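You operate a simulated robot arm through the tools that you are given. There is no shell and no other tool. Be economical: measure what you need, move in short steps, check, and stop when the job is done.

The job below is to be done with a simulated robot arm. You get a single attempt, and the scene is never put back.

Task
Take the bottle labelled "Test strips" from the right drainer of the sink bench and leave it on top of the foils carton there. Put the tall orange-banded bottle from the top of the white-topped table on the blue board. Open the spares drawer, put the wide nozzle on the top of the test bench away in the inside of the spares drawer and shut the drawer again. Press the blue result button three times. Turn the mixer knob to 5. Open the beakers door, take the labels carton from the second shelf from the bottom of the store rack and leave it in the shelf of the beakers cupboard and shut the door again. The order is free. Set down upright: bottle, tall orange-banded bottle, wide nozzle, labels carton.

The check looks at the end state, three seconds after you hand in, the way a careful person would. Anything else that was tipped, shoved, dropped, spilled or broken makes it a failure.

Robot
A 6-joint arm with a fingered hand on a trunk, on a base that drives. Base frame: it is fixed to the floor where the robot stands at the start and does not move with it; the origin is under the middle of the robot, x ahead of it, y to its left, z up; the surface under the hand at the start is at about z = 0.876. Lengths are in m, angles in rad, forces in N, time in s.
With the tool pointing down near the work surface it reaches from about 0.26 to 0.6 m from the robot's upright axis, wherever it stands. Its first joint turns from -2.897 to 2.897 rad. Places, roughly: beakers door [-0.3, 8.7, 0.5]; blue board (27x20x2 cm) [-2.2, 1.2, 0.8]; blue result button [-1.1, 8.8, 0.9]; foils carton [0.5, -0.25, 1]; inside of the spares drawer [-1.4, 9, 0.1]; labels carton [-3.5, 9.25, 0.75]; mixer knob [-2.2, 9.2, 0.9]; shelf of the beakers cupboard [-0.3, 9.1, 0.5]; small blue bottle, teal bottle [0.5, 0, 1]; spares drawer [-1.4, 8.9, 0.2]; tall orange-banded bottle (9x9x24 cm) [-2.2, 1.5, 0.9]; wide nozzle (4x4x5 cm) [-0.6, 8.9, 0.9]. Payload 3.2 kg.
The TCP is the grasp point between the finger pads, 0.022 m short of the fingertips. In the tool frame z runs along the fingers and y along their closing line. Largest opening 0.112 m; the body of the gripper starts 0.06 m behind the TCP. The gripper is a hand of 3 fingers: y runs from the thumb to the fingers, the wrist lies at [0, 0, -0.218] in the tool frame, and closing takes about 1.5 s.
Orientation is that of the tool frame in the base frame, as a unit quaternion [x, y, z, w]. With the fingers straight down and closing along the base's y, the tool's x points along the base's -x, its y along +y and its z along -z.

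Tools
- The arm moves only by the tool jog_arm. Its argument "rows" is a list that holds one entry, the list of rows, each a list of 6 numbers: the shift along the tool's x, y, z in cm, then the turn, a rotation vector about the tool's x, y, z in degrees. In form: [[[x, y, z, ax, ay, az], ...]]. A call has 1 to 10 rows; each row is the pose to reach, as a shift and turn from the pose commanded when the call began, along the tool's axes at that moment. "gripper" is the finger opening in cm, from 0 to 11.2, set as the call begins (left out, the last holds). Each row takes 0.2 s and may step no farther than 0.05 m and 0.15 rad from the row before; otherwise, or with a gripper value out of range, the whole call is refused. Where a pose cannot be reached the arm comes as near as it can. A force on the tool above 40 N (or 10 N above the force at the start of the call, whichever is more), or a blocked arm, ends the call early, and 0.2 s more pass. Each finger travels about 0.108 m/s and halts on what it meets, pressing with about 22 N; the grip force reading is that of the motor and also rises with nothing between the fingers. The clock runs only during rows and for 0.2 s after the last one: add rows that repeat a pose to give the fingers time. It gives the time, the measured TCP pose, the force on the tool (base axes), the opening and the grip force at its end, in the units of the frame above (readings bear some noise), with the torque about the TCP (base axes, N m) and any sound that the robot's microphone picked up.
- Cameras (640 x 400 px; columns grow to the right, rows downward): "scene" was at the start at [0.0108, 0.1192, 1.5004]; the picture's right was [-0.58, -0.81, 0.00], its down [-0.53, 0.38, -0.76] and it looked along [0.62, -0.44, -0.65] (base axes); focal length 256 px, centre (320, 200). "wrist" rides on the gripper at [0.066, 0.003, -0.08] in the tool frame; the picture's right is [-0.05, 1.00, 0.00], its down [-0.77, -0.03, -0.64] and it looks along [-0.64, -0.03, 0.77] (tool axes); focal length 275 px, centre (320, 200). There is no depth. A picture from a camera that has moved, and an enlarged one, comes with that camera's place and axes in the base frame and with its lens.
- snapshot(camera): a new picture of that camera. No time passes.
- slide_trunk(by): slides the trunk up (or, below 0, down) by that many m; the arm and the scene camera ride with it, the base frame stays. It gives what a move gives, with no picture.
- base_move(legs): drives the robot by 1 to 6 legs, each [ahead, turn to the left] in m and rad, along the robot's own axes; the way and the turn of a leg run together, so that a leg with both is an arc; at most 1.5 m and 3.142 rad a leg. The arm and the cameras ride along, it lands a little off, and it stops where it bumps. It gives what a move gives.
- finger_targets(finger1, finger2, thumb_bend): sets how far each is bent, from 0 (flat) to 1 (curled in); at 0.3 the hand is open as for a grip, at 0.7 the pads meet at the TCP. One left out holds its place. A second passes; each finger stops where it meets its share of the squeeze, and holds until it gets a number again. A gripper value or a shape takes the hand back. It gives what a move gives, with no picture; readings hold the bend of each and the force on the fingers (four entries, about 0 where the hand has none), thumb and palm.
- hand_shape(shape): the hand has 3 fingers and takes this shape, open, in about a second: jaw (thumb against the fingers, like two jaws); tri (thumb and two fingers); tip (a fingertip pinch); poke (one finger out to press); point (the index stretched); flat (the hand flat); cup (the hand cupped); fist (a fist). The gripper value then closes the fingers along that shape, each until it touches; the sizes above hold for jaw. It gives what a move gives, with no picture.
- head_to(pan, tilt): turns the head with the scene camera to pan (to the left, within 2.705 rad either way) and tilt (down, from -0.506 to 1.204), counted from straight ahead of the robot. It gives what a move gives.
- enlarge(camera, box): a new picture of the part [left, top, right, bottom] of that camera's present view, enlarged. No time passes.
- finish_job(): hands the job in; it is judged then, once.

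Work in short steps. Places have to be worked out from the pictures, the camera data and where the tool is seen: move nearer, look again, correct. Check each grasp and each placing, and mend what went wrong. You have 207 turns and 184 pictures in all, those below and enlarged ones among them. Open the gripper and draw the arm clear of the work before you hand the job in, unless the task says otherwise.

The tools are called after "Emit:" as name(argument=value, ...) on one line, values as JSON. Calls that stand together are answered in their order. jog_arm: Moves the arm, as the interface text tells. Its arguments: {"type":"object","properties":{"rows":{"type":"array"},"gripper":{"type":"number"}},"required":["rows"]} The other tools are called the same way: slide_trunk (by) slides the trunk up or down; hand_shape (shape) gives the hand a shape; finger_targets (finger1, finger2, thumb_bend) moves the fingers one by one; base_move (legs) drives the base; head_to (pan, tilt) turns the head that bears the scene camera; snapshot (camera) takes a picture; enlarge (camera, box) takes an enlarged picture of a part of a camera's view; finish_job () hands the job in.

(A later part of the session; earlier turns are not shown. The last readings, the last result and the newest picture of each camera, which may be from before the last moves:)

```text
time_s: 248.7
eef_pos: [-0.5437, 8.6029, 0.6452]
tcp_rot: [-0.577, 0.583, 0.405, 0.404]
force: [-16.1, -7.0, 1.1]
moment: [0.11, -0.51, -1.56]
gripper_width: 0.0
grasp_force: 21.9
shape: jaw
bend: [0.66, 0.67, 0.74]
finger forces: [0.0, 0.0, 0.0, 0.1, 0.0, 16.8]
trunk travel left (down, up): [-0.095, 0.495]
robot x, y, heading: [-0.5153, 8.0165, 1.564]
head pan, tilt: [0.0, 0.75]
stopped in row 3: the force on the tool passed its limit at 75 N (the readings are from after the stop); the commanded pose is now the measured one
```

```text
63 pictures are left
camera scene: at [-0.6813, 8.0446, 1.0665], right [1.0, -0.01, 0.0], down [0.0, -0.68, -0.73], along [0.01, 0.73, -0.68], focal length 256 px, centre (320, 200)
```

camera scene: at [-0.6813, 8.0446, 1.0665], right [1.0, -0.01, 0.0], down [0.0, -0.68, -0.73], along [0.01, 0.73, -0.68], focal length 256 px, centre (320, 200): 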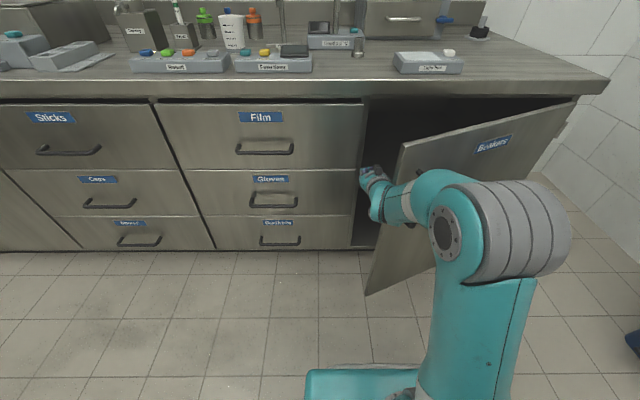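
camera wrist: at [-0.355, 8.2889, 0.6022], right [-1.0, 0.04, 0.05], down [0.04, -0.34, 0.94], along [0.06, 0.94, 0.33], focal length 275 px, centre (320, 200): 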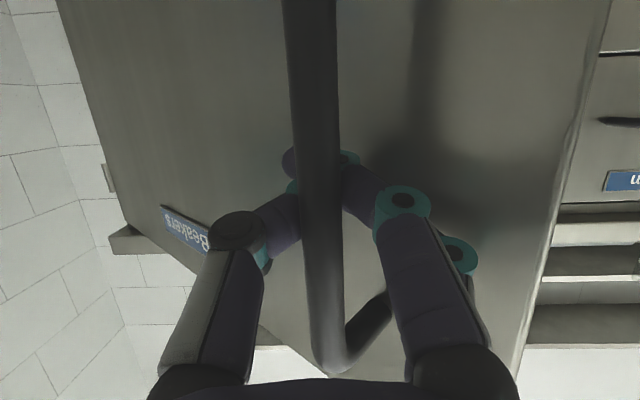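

The sweep hit the edge too fast. I push more slowly.

Emit:
jog_arm(rows=[[[0, -0.5, 0, 0, 0, 0], [0, -1.2, 0, 0, 0, 0], [0, -2.2, 0, 0, 0, 0], [0, -3.4, 0, 0, 0, 0], [0, -4.8, 0, 0, 0, 0], [0, -6.4, 0, 0, 0, 0], [0, -8.2, 0, 0, 0, 0], [0, -10, 0, 0, 0, 0], [0, -12, 0, 0, 0, 0], [0, -14, 0, 0, 0, 0]]])

Emit:
jog_arm(rows=[[[0, -1, 0, 0, 0, 0], [0, -2.5, 0, 0, 0, 0], [0, -4.5, 0, 0, 0, 0], [0, -6.5, 0, 0, 0, 0], [0, -8.5, 0, 0, 0, 0], [0, -10.5, 0, 0, 0, 0], [0, -12.5, 0, 0, 0, 0], [0, -14.5, 0, 0, 0, 0], [0, -16.5, 0, 0, 0, 0], [0, -18.5, 0, 0, 0, 0]]])

Emit:
snapshot(camera="scene")

```text
time_s: 249.1
eef_pos: [-0.5438, 8.6014, 0.6449]
tcp_rot: [0.58, -0.58, -0.406, -0.403]
force: [-21.1, -8.5, 2.6]
moment: [0.05, -0.75, -2.09]
gripper_width: 0.0
grasp_force: 21.6
shape: jaw
bend: [0.66, 0.67, 0.74]
finger forces: [0.0, 0.0, 0.1, 0.0, 0.0, 21.8]
trunk travel left (down, up): [-0.095, 0.495]
robot x, y, heading: [-0.52, 8.0182, 1.568]
head pan, tilt: [0.0, 0.75]
stopped in row 1: the force on the tool passed its limit at 45 N (the readings are from after the stop); the commanded pose is now the measured one
```

```text
time_s: 249.4
eef_pos: [-0.5445, 8.602, 0.6435]
tcp_rot: [0.582, -0.578, -0.406, -0.402]
force: [-21.8, -8.6, 1.8]
moment: [0.0, -0.8, -2.1]
gripper_width: 0.0001
grasp_force: 21.7
shape: jaw
bend: [0.66, 0.67, 0.74]
finger forces: [0.0, 0.1, 0.0, 0.0, 0.0, 21.6]
trunk travel left (down, up): [-0.095, 0.495]
robot x, y, heading: [-0.5141, 8.0176, 1.574]
head pan, tilt: [0.0, 0.75]
stopped in row 1: the force on the tool passed its limit at 48 N (the readings are from after the stop); the commanded pose is now the measured one
```

```text
62 pictures are left
camera scene: at [-0.6819, 8.0419, 1.0664], right [1.0, 0.01, 0.0], down [0.01, -0.68, -0.73], along [0.0, 0.73, -0.68], focal length 256 px, centre (320, 200)
```

scene: 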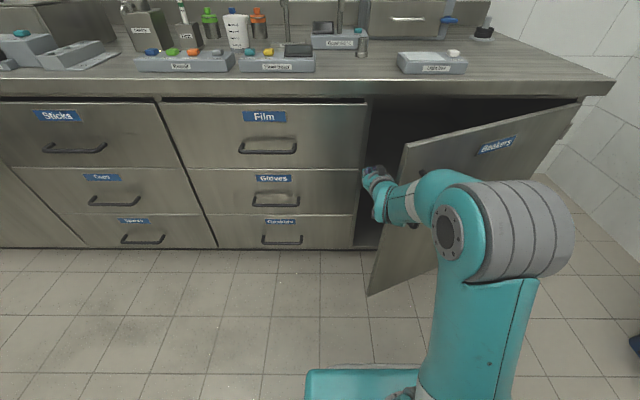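

The palm pushes the door edge end-on. I instead yaw the hand 60° right so the fingers sit behind the door, to pull it open from the inside.

Emit:
jog_arm(rows=[[[0, 3, 0, 0, 0, 0], [0, 5.5, 0, 0, 0, 0], [0, 4, 0, 7.9, 0, 3.2], [0, 2.5, 0, 15.8, 0, 6.4], [0, 0.5, 0, 23.7, 0, 9.6], [0, -1.5, 0, 31.6, 0, 12.8], [0, -3.5, 0, 39.5, 0, 16], [0, -5.5, 0, 47.4, 0, 19.2], [0, -7, 0, 55.3, 0, 22.4], [0, -7, 0, 55.3, 0, 22.4]]])

Emit:
snapshot(camera="scene")

Emit:
snapshot(camera="wrist")

```text
time_s: 251.6
eef_pos: [-0.4704, 8.6034, 0.6447]
tcp_rot: [-0.211, 0.799, 0.16, 0.54]
force: [-0.2, 0.4, 0.5]
moment: [-0.02, 0.01, 0.01]
gripper_width: 0.0001
grasp_force: 22.2
shape: jaw
bend: [0.66, 0.67, 0.74]
finger forces: [0.0, 0.0, 0.0, 0.0, 0.1, 0.0]
trunk travel left (down, up): [-0.095, 0.495]
robot x, y, heading: [-0.5185, 8.0172, 1.57]
head pan, tilt: [0.0, 0.75]
```

```text
61 pictures are left
camera scene: at [-0.68, 8.0437, 1.0667], right [1.0, 0.0, 0.0], down [0.0, -0.68, -0.73], along [0.0, 0.73, -0.68], focal length 256 px, centre (320, 200)
```

scene: 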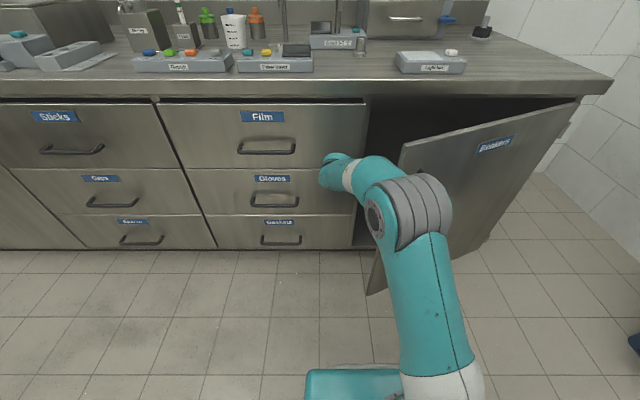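

```text
60 pictures are left
camera wrist: at [-0.5582, 8.5551, 0.6103], right [-0.49, 0.87, 0.07], down [-0.23, -0.21, 0.95], along [0.84, 0.45, 0.31], focal length 275 px, centre (320, 200)
```

wrist: 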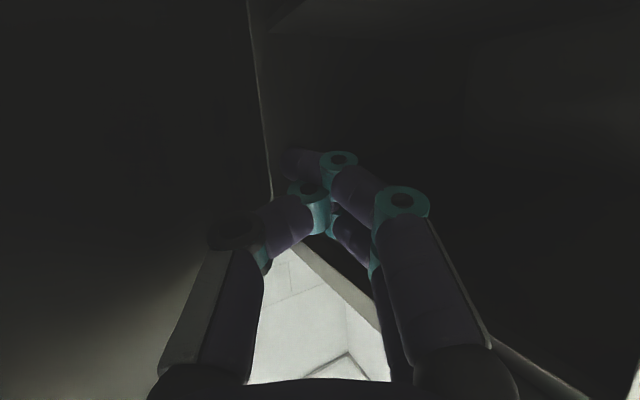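

The hand is behind the door. I back the base 0.22 m to draw the door open.

Emit:
base_move(legs=[[-0.22, 0]])

Emit:
snapshot(camera="scene")

```text
time_s: 253.3
eef_pos: [-0.4704, 8.3795, 0.6435]
tcp_rot: [-0.211, 0.799, 0.16, 0.54]
force: [0.0, 0.5, 0.7]
moment: [0.0, -0.03, 0.0]
gripper_width: 0.0001
grasp_force: 21.7
shape: jaw
bend: [0.66, 0.67, 0.74]
finger forces: [0.0, 0.0, 0.0, 0.0, 0.1, 0.0]
trunk travel left (down, up): [-0.095, 0.495]
robot x, y, heading: [-0.5138, 7.7972, 1.572]
head pan, tilt: [0.0, 0.75]
```

```text
59 pictures are left
camera scene: at [-0.6797, 7.8206, 1.0667], right [1.0, 0.0, 0.0], down [0.0, -0.68, -0.73], along [0.0, 0.73, -0.68], focal length 256 px, centre (320, 200)
```

scene: 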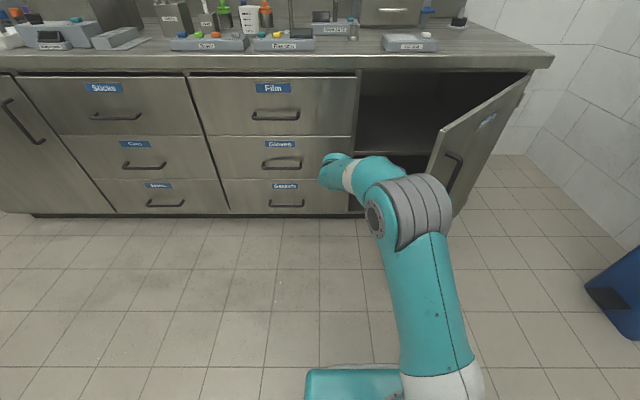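

Door ~58° open now. I push it further right slowly with the hand against its inner face.

Emit:
jog_arm(rows=[[[-0.8, -1.2, 1.9, 0, 0, 0], [-1.6, -2.4, 3.8, 0, 0, 0], [-2.4, -3.7, 5.7, 0, 0, 0], [-3.2, -4.9, 7.6, 0, 0, 0], [-4.0, -6.1, 9.5, 0, 0, 0], [-4.7, -7.3, 11.5, 0, 0, 0], [-5.5, -8.5, 13.4, 0, 0, 0], [-6.3, -9.8, 15.3, 0, 0, 0], [-7.1, -11, 17.2, 0, 0, 0], [-7.9, -12.2, 19.1, 0, 0, 0]]])

Emit:
snapshot(camera="scene")

```text
time_s: 255.5
eef_pos: [-0.2314, 8.3817, 0.644]
tcp_rot: [-0.211, 0.799, 0.16, 0.54]
force: [0.1, -0.5, -0.8]
moment: [-0.01, -0.01, -0.04]
gripper_width: 0.0003
grasp_force: 22.0
shape: jaw
bend: [0.66, 0.67, 0.74]
finger forces: [0.1, 0.0, 0.0, 0.0, 0.0, 0.0]
trunk travel left (down, up): [-0.095, 0.495]
robot x, y, heading: [-0.515, 7.7946, 1.575]
head pan, tilt: [0.0, 0.75]
```

```text
58 pictures are left
camera scene: at [-0.6798, 7.8206, 1.0667], right [1.0, 0.0, 0.0], down [0.0, -0.68, -0.73], along [0.0, 0.73, -0.68], focal length 256 px, centre (320, 200)
```

scene: 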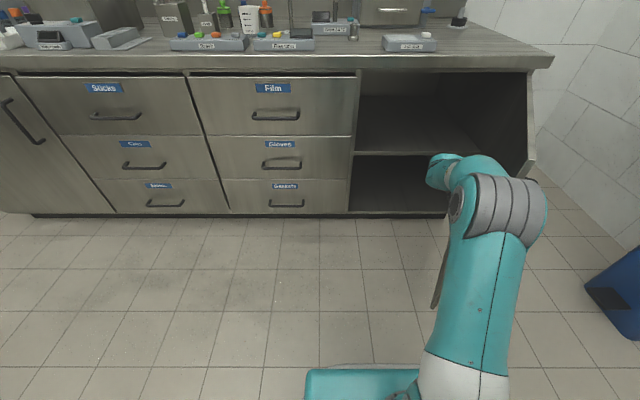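

The door is open wide and the cupboard shelf is at z≈0.49. I turn the hand back to face forward while moving left.

Emit:
jog_arm(rows=[[[1.0, 1.5, -2.4, 0, 0, 0], [2.0, 3.0, -4.8, -6, 0.2, -2.4], [3.0, 4.5, -7.2, -13, 0.4, -5.1], [4.0, 6.0, -9.5, -20, 0.6, -7.9], [5.0, 7.6, -11.9, -27, 0.8, -10.6], [5.7, 8.9, -13.9, -34, 1.0, -13.4], [6.5, 10.2, -15.9, -41, 1.2, -16.1], [7.2, 11.4, -17.9, -48, 1.5, -18.9], [8.0, 12.5, -19.5, -55.5, 1.7, -21.8], [8.0, 12.5, -19.5, -55.5, 1.7, -21.8]]], gripper=11.2)

Emit:
slide_trunk(by=0.32)

Emit:
base_move(legs=[[0.33, 0], [0, 1.566], [1.4, 0], [1.0, 0]])

Emit:
head_to(pan=-0.9, tilt=0.5)

Emit:
snapshot(camera="scene")

```text
time_s: 257.7
eef_pos: [-0.4762, 8.3795, 0.6448]
tcp_rot: [-0.58, 0.588, 0.408, 0.389]
force: [0.0, 0.3, -0.3]
moment: [-0.01, 0.02, 0.03]
gripper_width: 0.1116
grasp_force: 0.0
shape: jaw
bend: [0.3, 0.3, 0.3]
finger forces: [0.0, 0.1, 0.1, 0.1, 0.0, 0.1]
trunk travel left (down, up): [-0.095, 0.495]
robot x, y, heading: [-0.5139, 7.7927, 1.567]
head pan, tilt: [0.0, 0.75]
```

```text
time_s: 260.9
eef_pos: [-0.4757, 8.3792, 0.9636]
tcp_rot: [-0.58, 0.588, 0.408, 0.389]
force: [0.8, 0.1, -0.2]
moment: [0.01, 0.02, -0.04]
gripper_width: 0.1119
grasp_force: 0.1
shape: jaw
bend: [0.3, 0.3, 0.3]
finger forces: [0.1, 0.1, 0.0, 0.0, 0.0, 0.0]
trunk travel left (down, up): [-0.415, 0.175]
robot x, y, heading: [-0.5176, 7.7911, 1.576]
head pan, tilt: [0.0, 0.75]
```

```text
time_s: 265.6
eef_pos: [-1.0078, 8.4438, 0.9642]
tcp_rot: [0.797, -0.215, -0.549, -0.13]
force: [0.5, 0.4, -0.2]
moment: [-0.03, -0.01, 0.01]
gripper_width: 0.1123
grasp_force: 0.1
shape: jaw
bend: [0.3, 0.3, 0.3]
finger forces: [0.0, 0.1, 0.1, 0.0, 0.0, 0.1]
trunk travel left (down, up): [-0.415, 0.175]
robot x, y, heading: [-0.52, 8.1211, 2.625]
head pan, tilt: [0.0, 0.75]
stopped in leg 2: the robot was blocked; the commanded pose is now the measured one
```

```text
time_s: 266.8
eef_pos: [-1.0079, 8.4441, 0.9642]
tcp_rot: [0.798, -0.215, -0.548, -0.13]
force: [-0.5, 0.6, 0.5]
moment: [0.0, 0.02, 0.02]
gripper_width: 0.112
grasp_force: 0.0
shape: jaw
bend: [0.3, 0.3, 0.3]
finger forces: [0.0, 0.0, 0.1, 0.0, 0.0, 0.0]
trunk travel left (down, up): [-0.415, 0.175]
robot x, y, heading: [-0.5184, 8.1169, 2.625]
head pan, tilt: [-0.901, 0.499]
```

```text
57 pictures are left
camera scene: at [-0.5592, 8.0403, 1.4086], right [0.99, 0.16, 0.0], down [0.07, -0.47, -0.88], along [-0.14, 0.87, -0.48], focal length 256 px, centre (320, 200)
```

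scene: 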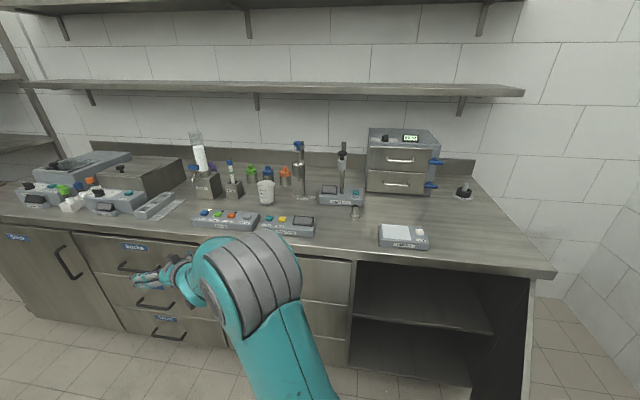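

The rear of the base touched the open door while turning. I drive forward out of it, finish the turn, and head along the lane to the rack.

Emit:
base_move(legs=[[0.25, 0], [0, 0.516], [1.1, 0], [1.1, 0]])

Emit:
head_to(pan=-1.2, tilt=0.6)

Emit:
snapshot(camera="scene")

```text
time_s: 280.6
eef_pos: [-3.5367, 8.2529, 0.963]
tcp_rot: [0.827, -0.004, -0.562, 0.015]
force: [0.0, -0.4, 1.0]
moment: [0.02, -0.02, 0.01]
gripper_width: 0.112
grasp_force: 0.1
shape: jaw
bend: [0.3, 0.3, 0.3]
finger forces: [0.0, 0.1, 0.1, 0.0, 0.1, 0.0]
trunk travel left (down, up): [-0.415, 0.175]
robot x, y, heading: [-2.9516, 8.2161, -3.142]
head pan, tilt: [-0.901, 0.499]
```

```text
time_s: 281.4
eef_pos: [-3.5365, 8.2521, 0.9643]
tcp_rot: [0.826, -0.003, -0.563, 0.015]
force: [0.0, 0.0, 0.4]
moment: [-0.01, 0.04, 0.01]
gripper_width: 0.1117
grasp_force: 0.1
shape: jaw
bend: [0.3, 0.3, 0.3]
finger forces: [0.1, 0.0, 0.1, 0.1, 0.0, 0.1]
trunk travel left (down, up): [-0.415, 0.175]
robot x, y, heading: [-2.9531, 8.2183, -3.136]
head pan, tilt: [-1.201, 0.6]
```

```text
56 pictures are left
camera scene: at [-2.9211, 8.1351, 1.3996], right [0.93, 0.37, 0.0], down [0.21, -0.53, -0.83], along [-0.3, 0.77, -0.56], focal length 256 px, centre (320, 200)
```

scene: 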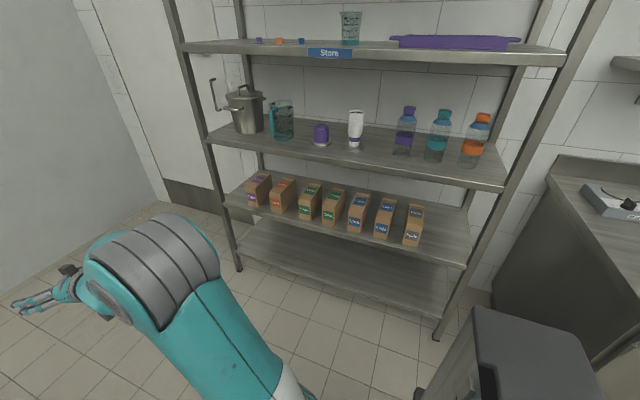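

Emit:
enlarge(camera="scene", box=[235, 160, 435, 260])

```text
3.20 times, centred on (335, 210) of scene
camera zoom: at [-2.9211, 8.1351, 1.3996], right [0.93, 0.37, 0.0], down [0.21, -0.53, -0.83], along [-0.3, 0.77, -0.56], focal length 819 px, centre (272, 168)
```

zoom: 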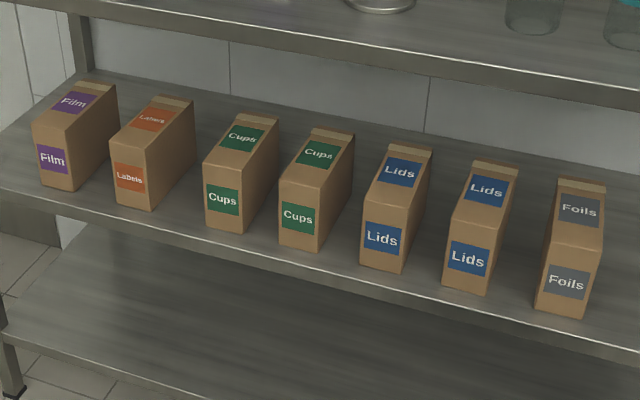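

"Labels" is the second from the left (orange). I drive 0.5 m on and turn to face the rack.

Emit:
base_move(legs=[[0.5, 0], [0, -1.577]])

Emit:
head_to(pan=0.0, tilt=0.6)

Emit:
snapshot(camera="scene")

Emit:
snapshot(camera="wrist")

```text
time_s: 288.2
eef_pos: [-3.4003, 8.7987, 0.9642]
tcp_rot: [-0.576, 0.593, 0.404, 0.392]
force: [-0.3, 0.3, 0.9]
moment: [0.0, 0.02, -0.04]
gripper_width: 0.1122
grasp_force: 0.1
shape: jaw
bend: [0.3, 0.3, 0.3]
finger forces: [0.1, 0.0, 0.0, 0.0, 0.0, 0.0]
trunk travel left (down, up): [-0.415, 0.175]
robot x, y, heading: [-3.4487, 8.2168, 1.554]
head pan, tilt: [-1.201, 0.6]
```

```text
time_s: 289.6
eef_pos: [-3.4008, 8.7971, 0.9636]
tcp_rot: [-0.575, 0.593, 0.405, 0.392]
force: [0.4, 0.4, -1.0]
moment: [0.0, 0.02, 0.0]
gripper_width: 0.1119
grasp_force: 0.1
shape: jaw
bend: [0.3, 0.3, 0.3]
finger forces: [0.0, 0.1, 0.1, 0.0, 0.0, 0.1]
trunk travel left (down, up): [-0.415, 0.175]
robot x, y, heading: [-3.4526, 8.2162, 1.549]
head pan, tilt: [0.0, 0.6]
```

```text
54 pictures are left
camera scene: at [-3.6151, 8.2495, 1.3996], right [1.0, -0.02, 0.0], down [-0.01, -0.56, -0.83], along [0.02, 0.82, -0.56], focal length 256 px, centre (320, 200)
```

scene: 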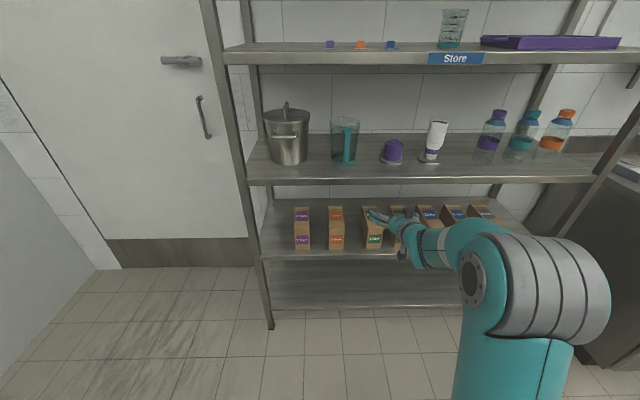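

```text
53 pictures are left
camera wrist: at [-3.4062, 8.6998, 0.9307], right [-1.0, 0.03, 0.07], down [0.06, -0.31, 0.95], along [0.05, 0.95, 0.31], focal length 275 px, centre (320, 200)
```

wrist: 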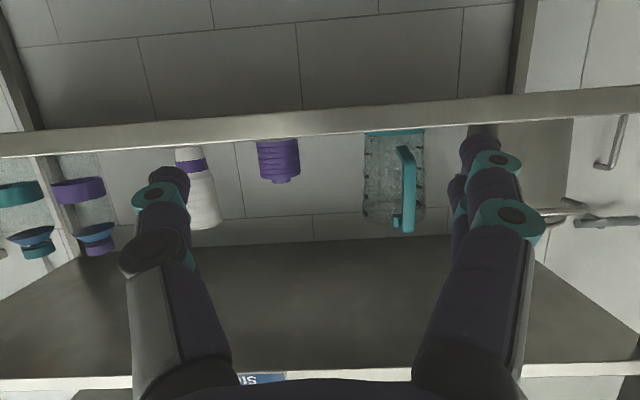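

I enlarge the Labels carton in this frontal view to triangulate.

Emit:
enlarge(camera="scene", box=[285, 195, 395, 265])

```text
5.71 times, centred on (340, 230) of scene
camera zoom: at [-3.6151, 8.2495, 1.3996], right [1.0, -0.02, 0.0], down [-0.01, -0.56, -0.83], along [0.02, 0.82, -0.56], focal length 1463 px, centre (206, 29)
```

zoom: 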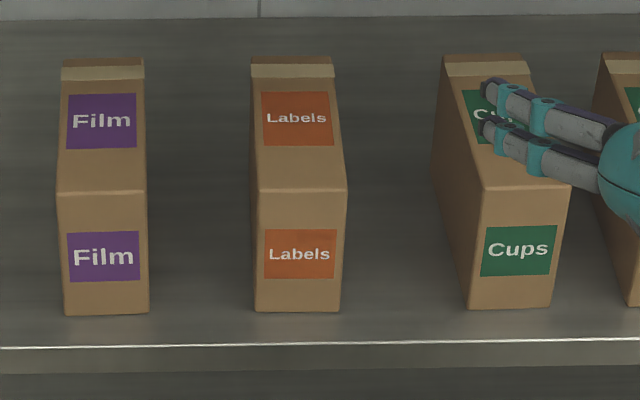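

Labels carton: x≈-3.526, front y≈9.045, z 0.596–0.717, 6.3 cm wide, shelf above at ≈0.93. I lower the trunk and align in x.

Emit:
slide_trunk(by=-0.28)

Emit:
jog_arm(rows=[[[0, 3, 0, 0, 0, 0], [0, 6, 0, 0, 0, 0], [0, 9, 0, 0, 0, 0], [0, 12.5, 0, 0, 0, 0], [0, 12.5, 0, 0, 0, 0]]])

Emit:
base_move(legs=[[0.14, 0.0]])

Emit:
snapshot(camera="wrist")

Emit:
enlarge(camera="scene", box=[260, 100, 420, 220])

```text
time_s: 292.5
eef_pos: [-3.401, 8.7992, 0.6846]
tcp_rot: [-0.575, 0.593, 0.405, 0.392]
force: [-0.2, 0.1, 0.0]
moment: [0.02, 0.01, 0.0]
gripper_width: 0.1119
grasp_force: 0.1
shape: jaw
bend: [0.3, 0.3, 0.3]
finger forces: [0.1, 0.1, 0.0, 0.0, 0.1, 0.0]
trunk travel left (down, up): [-0.135, 0.455]
robot x, y, heading: [-3.4515, 8.2173, 1.548]
head pan, tilt: [0.0, 0.6]
```

```text
time_s: 293.7
eef_pos: [-3.5275, 8.8006, 0.6868]
tcp_rot: [-0.575, 0.593, 0.404, 0.393]
force: [-0.8, -0.3, -0.7]
moment: [-0.01, 0.0, 0.01]
gripper_width: 0.112
grasp_force: 0.1
shape: jaw
bend: [0.3, 0.3, 0.3]
finger forces: [0.0, 0.1, 0.1, 0.0, 0.0, 0.0]
trunk travel left (down, up): [-0.135, 0.455]
robot x, y, heading: [-3.4491, 8.2148, 1.55]
head pan, tilt: [0.0, 0.6]
```

```text
time_s: 295.0
eef_pos: [-3.5256, 8.9397, 0.6864]
tcp_rot: [-0.575, 0.593, 0.405, 0.392]
force: [0.7, 0.4, 0.0]
moment: [0.01, 0.02, -0.01]
gripper_width: 0.112
grasp_force: 0.3
shape: jaw
bend: [0.3, 0.3, 0.3]
finger forces: [0.1, 0.0, 0.0, 0.0, 0.0, 0.1]
trunk travel left (down, up): [-0.135, 0.455]
robot x, y, heading: [-3.4543, 8.3563, 1.554]
head pan, tilt: [0.0, 0.6]
```

```text
51 pictures are left
camera wrist: at [-3.53, 8.8409, 0.6534], right [-1.0, 0.03, 0.07], down [0.06, -0.31, 0.95], along [0.05, 0.95, 0.31], focal length 275 px, centre (320, 200)
```

wrist: 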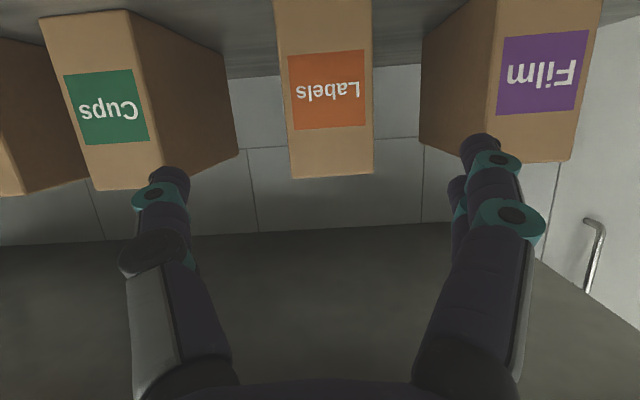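

```text
3.33 times, centred on (340, 160) of scene
camera zoom: at [-3.6125, 8.3894, 1.1196], right [1.0, -0.02, 0.0], down [-0.01, -0.56, -0.83], along [0.02, 0.82, -0.56], focal length 854 px, centre (253, 333)
```

zoom: 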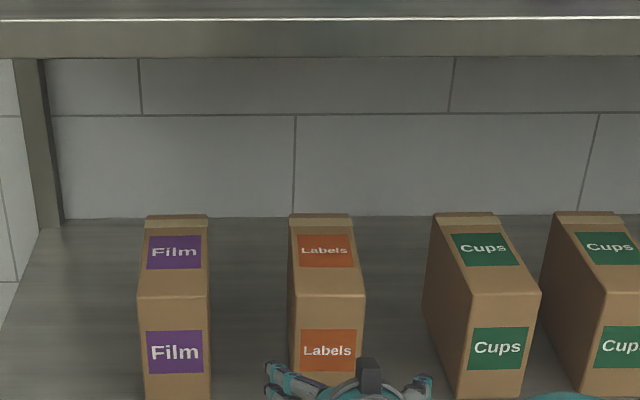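

Centred; carton top ≈0.706, front y≈9.055. I advance the base 8 cm, then the arm 7.5 cm, slightly lower.

Emit:
base_move(legs=[[0.08, 0.0]])

Emit:
jog_arm(rows=[[[-0.3, 0, 1.9, 0, 0, 0], [-0.5, 0, 3.8, 0, 0, 0], [-0.8, 0, 5.7, 0, 0, 0], [-1.1, 0, 7.6, 0, 0, 0], [-1.1, 0, 7.6, 0, 0, 0]]])

Emit:
snapshot(camera="wrist")

```text
time_s: 296.1
eef_pos: [-3.5237, 9.0211, 0.6865]
tcp_rot: [-0.575, 0.593, 0.404, 0.392]
force: [-0.5, -0.1, 0.1]
moment: [0.01, -0.01, -0.01]
gripper_width: 0.1122
grasp_force: 0.0
shape: jaw
bend: [0.3, 0.3, 0.3]
finger forces: [0.1, 0.0, 0.0, 0.1, 0.0, 0.0]
trunk travel left (down, up): [-0.135, 0.455]
robot x, y, heading: [-3.4487, 8.4378, 1.549]
head pan, tilt: [0.0, 0.6]
```

```text
time_s: 297.3
eef_pos: [-3.5225, 9.0964, 0.6694]
tcp_rot: [-0.575, 0.593, 0.405, 0.392]
force: [-1.1, -0.1, 0.6]
moment: [0.02, 0.03, 0.01]
gripper_width: 0.1118
grasp_force: 0.0
shape: jaw
bend: [0.3, 0.3, 0.3]
finger forces: [0.0, 0.7, 0.0, 0.1, 0.1, 0.0]
trunk travel left (down, up): [-0.135, 0.455]
robot x, y, heading: [-3.4497, 8.4367, 1.546]
head pan, tilt: [0.0, 0.6]
```

```text
49 pictures are left
camera wrist: at [-3.5278, 8.9969, 0.6361], right [-1.0, 0.03, 0.07], down [0.06, -0.31, 0.95], along [0.05, 0.95, 0.31], focal length 275 px, centre (320, 200)
```

wrist: 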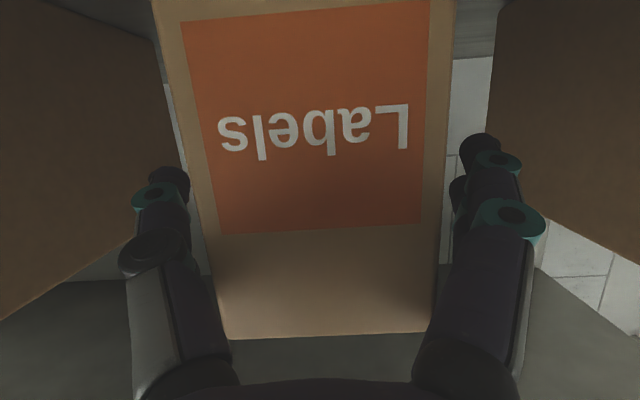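

The fingers straddle the carton. I close.

Emit:
jog_arm(rows=[[[0, 0, 0, 0, 0, 0], [0, 0, 0, 0, 0, 0], [0, 0, 0, 0, 0, 0], [0, 0, 0, 0, 0, 0], [0, 0, 0, 0, 0, 0], [0, 0, 0, 0, 0, 0], [0, 0, 0, 0, 0, 0]]], gripper=3.5)

Emit:
slide_trunk(by=0.04)

Emit:
snapshot(camera="wrist")

```text
time_s: 298.9
eef_pos: [-3.5217, 9.0958, 0.6699]
tcp_rot: [-0.575, 0.593, 0.404, 0.392]
force: [0.3, 0.5, 1.0]
moment: [-0.01, -0.06, 0.02]
gripper_width: 0.0601
grasp_force: 21.7
shape: jaw
bend: [0.72, 0.72, 0.7]
finger forces: [9.9, 10.5, 0.0, 0.1, 20.3, 0.0]
trunk travel left (down, up): [-0.135, 0.455]
robot x, y, heading: [-3.4441, 8.4339, 1.551]
head pan, tilt: [0.0, 0.6]
```

```text
time_s: 299.7
eef_pos: [-3.5225, 9.0974, 0.7089]
tcp_rot: [-0.576, 0.593, 0.404, 0.391]
force: [-0.1, -1.2, -2.8]
moment: [-0.14, 0.03, -0.03]
gripper_width: 0.0602
grasp_force: 22.0
shape: jaw
bend: [0.72, 0.72, 0.7]
finger forces: [11.0, 10.2, 0.0, 0.0, 21.3, 0.0]
trunk travel left (down, up): [-0.175, 0.415]
robot x, y, heading: [-3.4419, 8.4372, 1.55]
head pan, tilt: [0.0, 0.6]
```

```text
48 pictures are left
camera wrist: at [-3.5278, 8.9969, 0.676], right [-1.0, 0.03, 0.07], down [0.06, -0.31, 0.95], along [0.05, 0.95, 0.31], focal length 275 px, centre (320, 200)
```

wrist: 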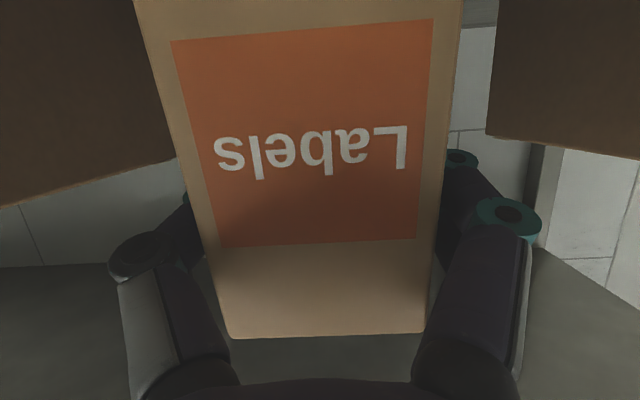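

The carton is held and lifted. I back out of the rack, raise it above bench height, and drive to in front of the cupboard via a path away from the open door.

Emit:
base_move(legs=[[-0.3, 0.0]])

Emit:
slide_trunk(by=0.4)

Emit:
base_move(legs=[[0, -1.55], [1.4, 0], [0.5, 0], [0, -0.431], [1.244, 0], [0, 2.0]])

Emit:
head_to(pan=0.0, tilt=0.75)

Emit:
snapshot(camera="scene")

```text
time_s: 301.7
eef_pos: [-3.5242, 8.7974, 0.7099]
tcp_rot: [-0.573, 0.595, 0.403, 0.394]
force: [0.1, -0.7, -2.8]
moment: [-0.18, 0.01, 0.02]
gripper_width: 0.0602
grasp_force: 21.5
shape: jaw
bend: [0.72, 0.72, 0.7]
finger forces: [11.0, 10.4, 0.0, 0.0, 21.2, 0.0]
trunk travel left (down, up): [-0.175, 0.415]
robot x, y, heading: [-3.4549, 8.1352, 1.547]
head pan, tilt: [0.0, 0.6]
```

```text
time_s: 305.6
eef_pos: [-3.5256, 8.7979, 1.1097]
tcp_rot: [-0.573, 0.595, 0.403, 0.393]
force: [-0.2, -0.1, -3.0]
moment: [-0.14, -0.01, -0.01]
gripper_width: 0.0599
grasp_force: 22.4
shape: jaw
bend: [0.72, 0.72, 0.7]
finger forces: [11.0, 10.3, 0.0, 0.0, 21.2, 0.0]
trunk travel left (down, up): [-0.575, 0.015]
robot x, y, heading: [-3.4576, 8.1365, 1.546]
head pan, tilt: [0.0, 0.6]
```

```text
time_s: 330.7
eef_pos: [-0.5135, 8.1532, 1.1095]
tcp_rot: [-0.555, 0.612, 0.391, 0.405]
force: [0.3, 0.1, -3.3]
moment: [-0.16, 0.02, -0.01]
gripper_width: 0.0599
grasp_force: 21.9
shape: jaw
bend: [0.72, 0.72, 0.7]
finger forces: [10.9, 10.2, 0.1, 0.1, 21.0, 0.1]
trunk travel left (down, up): [-0.575, 0.015]
robot x, y, heading: [-0.4818, 7.4852, 1.481]
head pan, tilt: [0.0, 0.6]
```

```text
time_s: 331.4
eef_pos: [-0.5143, 8.1534, 1.1095]
tcp_rot: [-0.555, 0.612, 0.391, 0.405]
force: [-0.8, 0.2, -2.6]
moment: [-0.12, 0.04, -0.01]
gripper_width: 0.0601
grasp_force: 21.9
shape: jaw
bend: [0.72, 0.72, 0.7]
finger forces: [10.8, 10.2, 0.0, 0.0, 21.0, 0.1]
trunk travel left (down, up): [-0.575, 0.015]
robot x, y, heading: [-0.4846, 7.4908, 1.48]
head pan, tilt: [0.0, 0.75]
```

```text
47 pictures are left
camera scene: at [-0.6451, 7.5298, 1.5467], right [1.0, -0.09, 0.0], down [-0.06, -0.68, -0.73], along [0.06, 0.73, -0.68], focal length 256 px, centre (320, 200)
```

scene: 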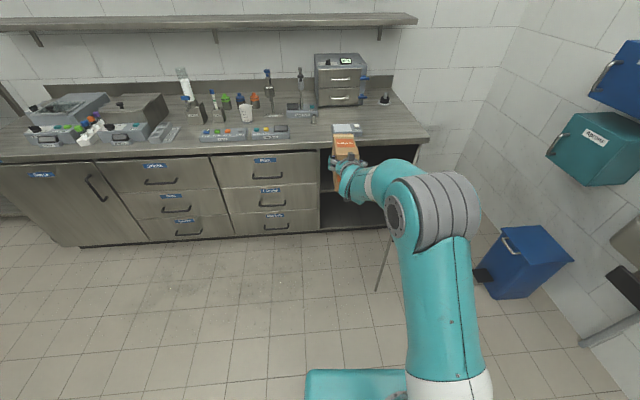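

Robot at (-0.485, 7.49); door is ~66° open, leaving room. I square up, centre the carton at x≈-0.43, lower it to shelf height and approach.

Emit:
base_move(legs=[[0, 0.09]])

Emit:
jog_arm(rows=[[[0, -3.5, 0, 0, 0, 0], [0, -7, 0, 0, 0, 0], [0, -10.5, 0, 0, 0, 0], [0, -14, 0, 0, 0, 0], [0, -14, 0, 0, 0, 0]]])

Emit:
slide_trunk(by=-0.49)

Emit:
base_move(legs=[[0.4, 0]])

Emit:
snapshot(camera="scene")

Emit:
snapshot(camera="wrist")

```text
time_s: 332.3
eef_pos: [-0.5731, 8.1467, 1.1098]
tcp_rot: [-0.581, 0.587, 0.408, 0.389]
force: [0.5, 0.0, -3.5]
moment: [-0.13, 0.02, 0.0]
gripper_width: 0.0599
grasp_force: 22.4
shape: jaw
bend: [0.72, 0.72, 0.7]
finger forces: [10.7, 10.4, 0.0, 0.1, 21.0, 0.1]
trunk travel left (down, up): [-0.575, 0.015]
robot x, y, heading: [-0.4835, 7.4894, 1.569]
head pan, tilt: [0.0, 0.75]
```

```text
time_s: 333.5
eef_pos: [-0.4343, 8.1489, 1.1065]
tcp_rot: [-0.582, 0.587, 0.408, 0.387]
force: [0.3, 0.3, -2.2]
moment: [-0.13, -0.01, -0.01]
gripper_width: 0.0599
grasp_force: 22.1
shape: jaw
bend: [0.72, 0.72, 0.7]
finger forces: [11.0, 10.4, 0.1, 0.0, 21.4, 0.0]
trunk travel left (down, up): [-0.575, 0.015]
robot x, y, heading: [-0.4812, 7.4915, 1.58]
head pan, tilt: [0.0, 0.75]
```

```text
refused: -0.49 is not a number from -0.4 to 0.4
```

```text
time_s: 335.9
eef_pos: [-0.4394, 8.5452, 1.107]
tcp_rot: [-0.583, 0.586, 0.409, 0.387]
force: [0.1, -0.5, -3.8]
moment: [-0.13, -0.01, -0.01]
gripper_width: 0.06
grasp_force: 22.1
shape: jaw
bend: [0.72, 0.72, 0.7]
finger forces: [10.9, 10.3, 0.0, 0.0, 21.3, 0.1]
trunk travel left (down, up): [-0.575, 0.015]
robot x, y, heading: [-0.4881, 7.8871, 1.573]
head pan, tilt: [0.0, 0.75]
```

```text
46 pictures are left
camera scene: at [-0.6498, 7.9124, 1.5467], right [1.0, 0.01, 0.0], down [0.0, -0.68, -0.73], along [-0.01, 0.73, -0.68], focal length 256 px, centre (320, 200)
```

scene: 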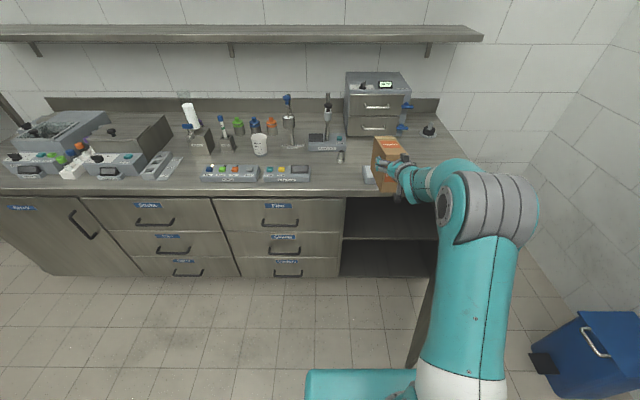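

```text
45 pictures are left
camera wrist: at [-0.4413, 8.4466, 1.072], right [-1.0, 0.0, 0.07], down [0.07, -0.31, 0.95], along [0.03, 0.95, 0.31], focal length 275 px, centre (320, 200)
```

wrist: 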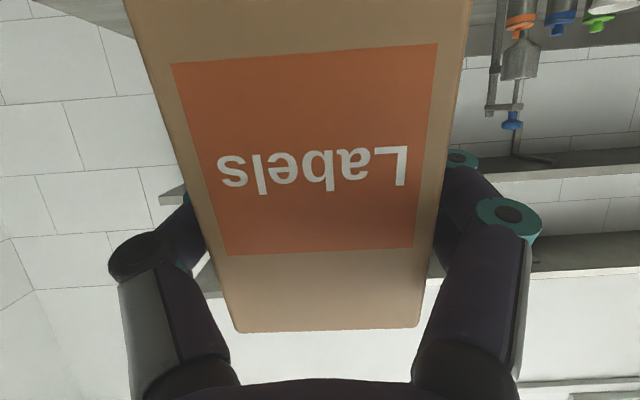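

The trunk step was too big, so nothing was lowered. I back off 0.4 m, lower in two steps, then approach again.

Emit:
base_move(legs=[[-0.38, 0]])

Emit:
slide_trunk(by=-0.35)

Emit:
slide_trunk(by=-0.12)

Emit:
base_move(legs=[[0.38, 0]])

Emit:
snapshot(camera="scene")

Emit:
snapshot(camera="wrist")

```text
time_s: 338.3
eef_pos: [-0.4355, 8.1696, 1.1063]
tcp_rot: [-0.583, 0.586, 0.409, 0.386]
force: [0.0, -0.4, -2.7]
moment: [-0.14, 0.04, 0.01]
gripper_width: 0.0598
grasp_force: 22.4
shape: jaw
bend: [0.72, 0.72, 0.7]
finger forces: [10.9, 10.5, 0.1, 0.0, 21.4, 0.0]
trunk travel left (down, up): [-0.575, 0.015]
robot x, y, heading: [-0.4843, 7.5095, 1.576]
head pan, tilt: [0.0, 0.75]
```

```text
time_s: 341.8
eef_pos: [-0.4367, 8.1701, 0.7557]
tcp_rot: [-0.584, 0.586, 0.409, 0.386]
force: [0.0, 0.3, -2.9]
moment: [-0.14, -0.01, -0.01]
gripper_width: 0.0601
grasp_force: 21.9
shape: jaw
bend: [0.72, 0.72, 0.7]
finger forces: [10.9, 10.4, 0.1, 0.0, 21.2, 0.0]
trunk travel left (down, up): [-0.225, 0.365]
robot x, y, heading: [-0.4851, 7.5098, 1.586]
head pan, tilt: [0.0, 0.75]
```

```text
time_s: 343.2
eef_pos: [-0.4369, 8.1708, 0.6345]
tcp_rot: [-0.583, 0.585, 0.41, 0.387]
force: [0.0, 0.1, -2.6]
moment: [-0.15, 0.0, 0.0]
gripper_width: 0.0597
grasp_force: 21.8
shape: jaw
bend: [0.72, 0.72, 0.7]
finger forces: [10.9, 10.5, 0.0, 0.1, 21.3, 0.1]
trunk travel left (down, up): [-0.105, 0.485]
robot x, y, heading: [-0.4822, 7.5123, 1.577]
head pan, tilt: [0.0, 0.75]
```

```text
time_s: 345.6
eef_pos: [-0.4415, 8.5476, 0.6364]
tcp_rot: [-0.584, 0.585, 0.409, 0.385]
force: [-0.1, 0.4, -3.1]
moment: [-0.16, 0.03, -0.01]
gripper_width: 0.0598
grasp_force: 22.3
shape: jaw
bend: [0.72, 0.72, 0.7]
finger forces: [10.8, 10.4, 0.0, 0.1, 21.3, 0.0]
trunk travel left (down, up): [-0.105, 0.485]
robot x, y, heading: [-0.4886, 7.8889, 1.584]
head pan, tilt: [0.0, 0.75]
```

```text
44 pictures are left
camera scene: at [-0.6504, 7.9133, 1.0767], right [1.0, 0.01, 0.0], down [0.01, -0.68, -0.73], along [-0.01, 0.73, -0.68], focal length 256 px, centre (320, 200)
```

scene: 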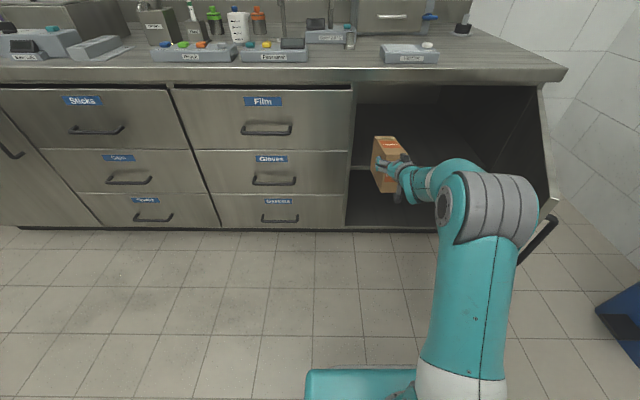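

```text
43 pictures are left
camera wrist: at [-0.4436, 8.4483, 0.6022], right [-1.0, 0.0, 0.07], down [0.07, -0.31, 0.95], along [0.02, 0.95, 0.31], focal length 275 px, centre (320, 200)
```

wrist: 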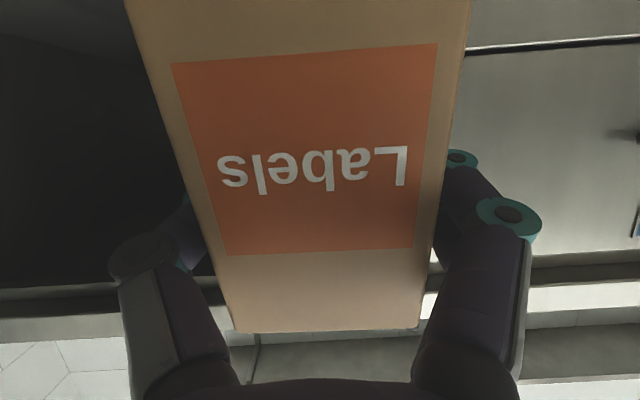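

Clear to insert. I drive forward 0.2 m, then extend the arm 9 cm.

Emit:
base_move(legs=[[0.2, 0]])

Emit:
jog_arm(rows=[[[-0.8, 0, 2.1, 0, 0, 0], [-1.6, 0, 4.2, 0, 0, 0], [-2.5, 0, 6.3, 0, 0, 0], [-3.3, 0, 8.4, 0, 0, 0], [-3.3, 0, 8.4, 0, 0, 0]]])

Emit:
snapshot(camera="scene")

Emit:
snapshot(camera="wrist")

```text
time_s: 347.2
eef_pos: [-0.4421, 8.7474, 0.6349]
tcp_rot: [-0.583, 0.586, 0.409, 0.386]
force: [0.1, 1.3, -3.5]
moment: [-0.14, 0.03, -0.03]
gripper_width: 0.0595
grasp_force: 21.6
shape: jaw
bend: [0.72, 0.72, 0.7]
finger forces: [11.0, 10.4, 0.1, 0.1, 21.3, 0.0]
trunk travel left (down, up): [-0.105, 0.485]
robot x, y, heading: [-0.4887, 8.0845, 1.581]
head pan, tilt: [0.0, 0.75]
```

```text
time_s: 348.4
eef_pos: [-0.4455, 8.8383, 0.6346]
tcp_rot: [-0.584, 0.586, 0.41, 0.385]
force: [0.5, 0.0, -3.7]
moment: [-0.13, 0.0, 0.04]
gripper_width: 0.06
grasp_force: 21.9
shape: jaw
bend: [0.72, 0.72, 0.7]
finger forces: [10.9, 10.2, 0.0, 0.0, 21.2, 0.1]
trunk travel left (down, up): [-0.105, 0.485]
robot x, y, heading: [-0.4867, 8.0874, 1.576]
head pan, tilt: [0.0, 0.75]
```

```text
42 pictures are left
camera scene: at [-0.6523, 8.1129, 1.0767], right [1.0, 0.01, 0.0], down [0.01, -0.68, -0.73], along [-0.01, 0.73, -0.68], focal length 256 px, centre (320, 200)
```

scene: 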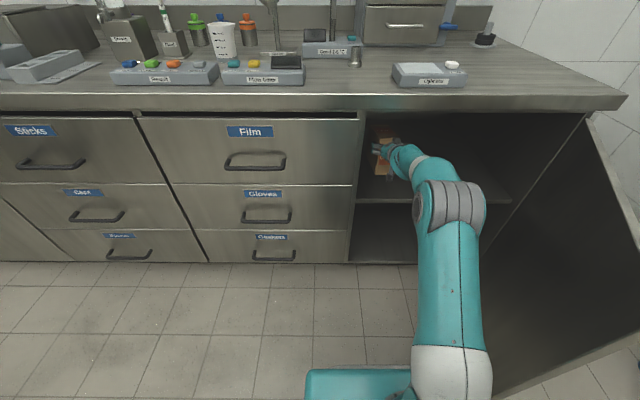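

```text
41 pictures are left
camera wrist: at [-0.4477, 8.7385, 0.6011], right [-1.0, 0.0, 0.07], down [0.07, -0.31, 0.95], along [0.02, 0.95, 0.31], focal length 275 px, centre (320, 200)
```

wrist: 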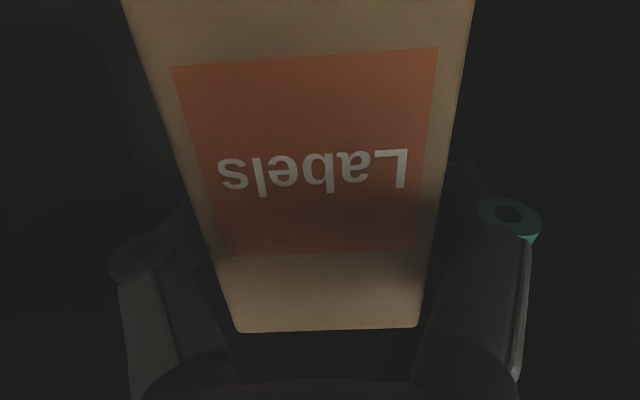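

The carton is inside the cupboard above the shelf (z≈0.495). I lower it: trunk 4 cm, then fine steps.

Emit:
slide_trunk(by=-0.04)

Emit:
jog_arm(rows=[[[0.3, 0, 0.11, 0, 0, 0], [0.6, 0, 0.22, 0, 0, 0], [0.9, 0, 0.33, 0, 0, 0], [1.2, 0, 0.45, 0, 0, 0], [1.2, 0, 0.45, 0, 0, 0]]])

```text
time_s: 349.3
eef_pos: [-0.445, 8.8376, 0.5943]
tcp_rot: [-0.583, 0.585, 0.41, 0.386]
force: [0.3, -0.3, -3.0]
moment: [-0.16, 0.0, -0.05]
gripper_width: 0.0595
grasp_force: 21.9
shape: jaw
bend: [0.72, 0.72, 0.7]
finger forces: [10.9, 10.1, 0.0, 0.0, 21.2, 0.0]
trunk travel left (down, up): [-0.065, 0.525]
robot x, y, heading: [-0.4878, 8.0914, 1.579]
head pan, tilt: [0.0, 0.75]
```

```text
time_s: 350.5
eef_pos: [-0.4452, 8.8374, 0.582]
tcp_rot: [-0.583, 0.586, 0.409, 0.386]
force: [0.4, 0.0, -3.2]
moment: [-0.13, -0.01, 0.0]
gripper_width: 0.0598
grasp_force: 21.6
shape: jaw
bend: [0.72, 0.72, 0.7]
finger forces: [11.0, 10.2, 0.1, 0.1, 21.2, 0.0]
trunk travel left (down, up): [-0.065, 0.525]
robot x, y, heading: [-0.4889, 8.0918, 1.577]
head pan, tilt: [0.0, 0.75]
```

No contact yet; a bit lower in small steps.

Emit:
jog_arm(rows=[[[0.25, 0, 0.1, 0, 0, 0], [0.5, 0, 0.2, 0, 0, 0], [0.75, 0, 0.3, 0, 0, 0], [0.75, 0, 0.3, 0, 0, 0]]])

```text
time_s: 351.5
eef_pos: [-0.4459, 8.8378, 0.573]
tcp_rot: [-0.584, 0.585, 0.41, 0.385]
force: [-0.3, 0.4, -3.4]
moment: [-0.12, 0.01, 0.0]
gripper_width: 0.06
grasp_force: 21.7
shape: jaw
bend: [0.72, 0.72, 0.7]
finger forces: [10.9, 10.1, 0.1, 0.0, 21.2, 0.0]
trunk travel left (down, up): [-0.065, 0.525]
robot x, y, heading: [-0.4873, 8.0905, 1.578]
head pan, tilt: [0.0, 0.75]
```

Emit:
jog_arm(rows=[[[0.25, 0, 0.1, 0, 0, 0], [0.5, 0, 0.2, 0, 0, 0], [0.75, 0, 0.3, 0, 0, 0], [0.75, 0, 0.3, 0, 0, 0]]])

Emit:
enlarge(camera="scene", box=[340, 100, 460, 220])

```text
time_s: 352.5
eef_pos: [-0.4459, 8.836, 0.5664]
tcp_rot: [-0.583, 0.585, 0.41, 0.387]
force: [-0.5, -0.5, -2.3]
moment: [0.03, 0.0, -0.01]
gripper_width: 0.0595
grasp_force: 22.0
shape: jaw
bend: [0.72, 0.72, 0.7]
finger forces: [10.9, 10.5, 0.1, 0.1, 21.1, 0.1]
trunk travel left (down, up): [-0.065, 0.525]
robot x, y, heading: [-0.49, 8.0872, 1.581]
head pan, tilt: [0.0, 0.75]
```

```text
3.33 times, centred on (400, 160) of scene
camera zoom: at [-0.6523, 8.1127, 1.0367], right [1.0, 0.01, 0.0], down [0.01, -0.68, -0.73], along [-0.01, 0.73, -0.68], focal length 854 px, centre (53, 333)
```

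zoom: 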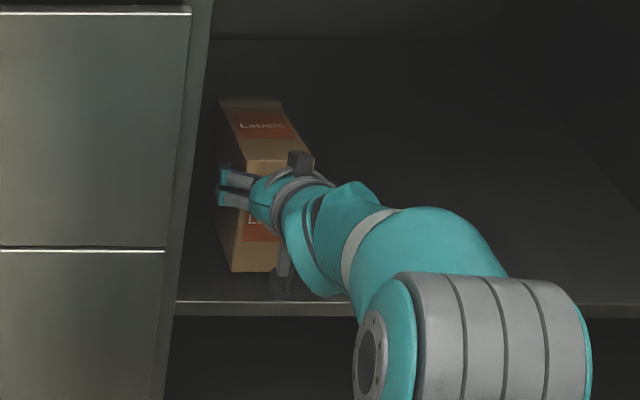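

Rear edge seems to touch (moment changed). A few more millimetres.

Emit:
jog_arm(rows=[[[0.2, 0, 0.08, 0, 0, 0], [0.4, 0, 0.15, 0, 0, 0], [0.55, 0, 0.2, 0, 0, 0], [0.55, 0, 0.2, 0, 0, 0]]])

```text
time_s: 353.5
eef_pos: [-0.4468, 8.8363, 0.5602]
tcp_rot: [-0.583, 0.586, 0.41, 0.386]
force: [0.7, -0.9, -1.2]
moment: [0.05, -0.06, -0.01]
gripper_width: 0.0597
grasp_force: 21.8
shape: jaw
bend: [0.72, 0.72, 0.7]
finger forces: [10.9, 10.3, 0.1, 0.1, 21.3, 0.1]
trunk travel left (down, up): [-0.065, 0.525]
robot x, y, heading: [-0.4865, 8.088, 1.578]
head pan, tilt: [0.0, 0.75]
```

Emit:
jog_arm(rows=[[[0.2, 0, 0.08, 0, 0, 0], [0.4, 0, 0.15, 0, 0, 0], [0.6, 0, 0.23, 0, 0, 0], [0.6, 0, 0.23, 0, 0, 0]]])

Emit:
snapshot(camera="wrist")

```text
time_s: 354.5
eef_pos: [-0.446, 8.8369, 0.5523]
tcp_rot: [-0.583, 0.585, 0.409, 0.386]
force: [1.0, -1.1, -0.3]
moment: [0.11, -0.04, 0.01]
gripper_width: 0.0597
grasp_force: 21.6
shape: jaw
bend: [0.72, 0.72, 0.7]
finger forces: [10.5, 10.9, 0.1, 0.1, 21.2, 0.1]
trunk travel left (down, up): [-0.065, 0.525]
robot x, y, heading: [-0.4902, 8.0872, 1.574]
head pan, tilt: [0.0, 0.75]
```

```text
39 pictures are left
camera wrist: at [-0.4484, 8.7374, 0.5201], right [-1.0, 0.0, 0.07], down [0.07, -0.31, 0.95], along [0.02, 0.95, 0.31], focal length 275 px, centre (320, 200)
```

wrist: 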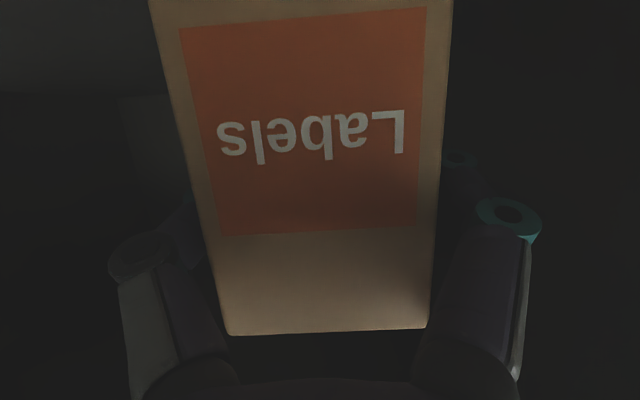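

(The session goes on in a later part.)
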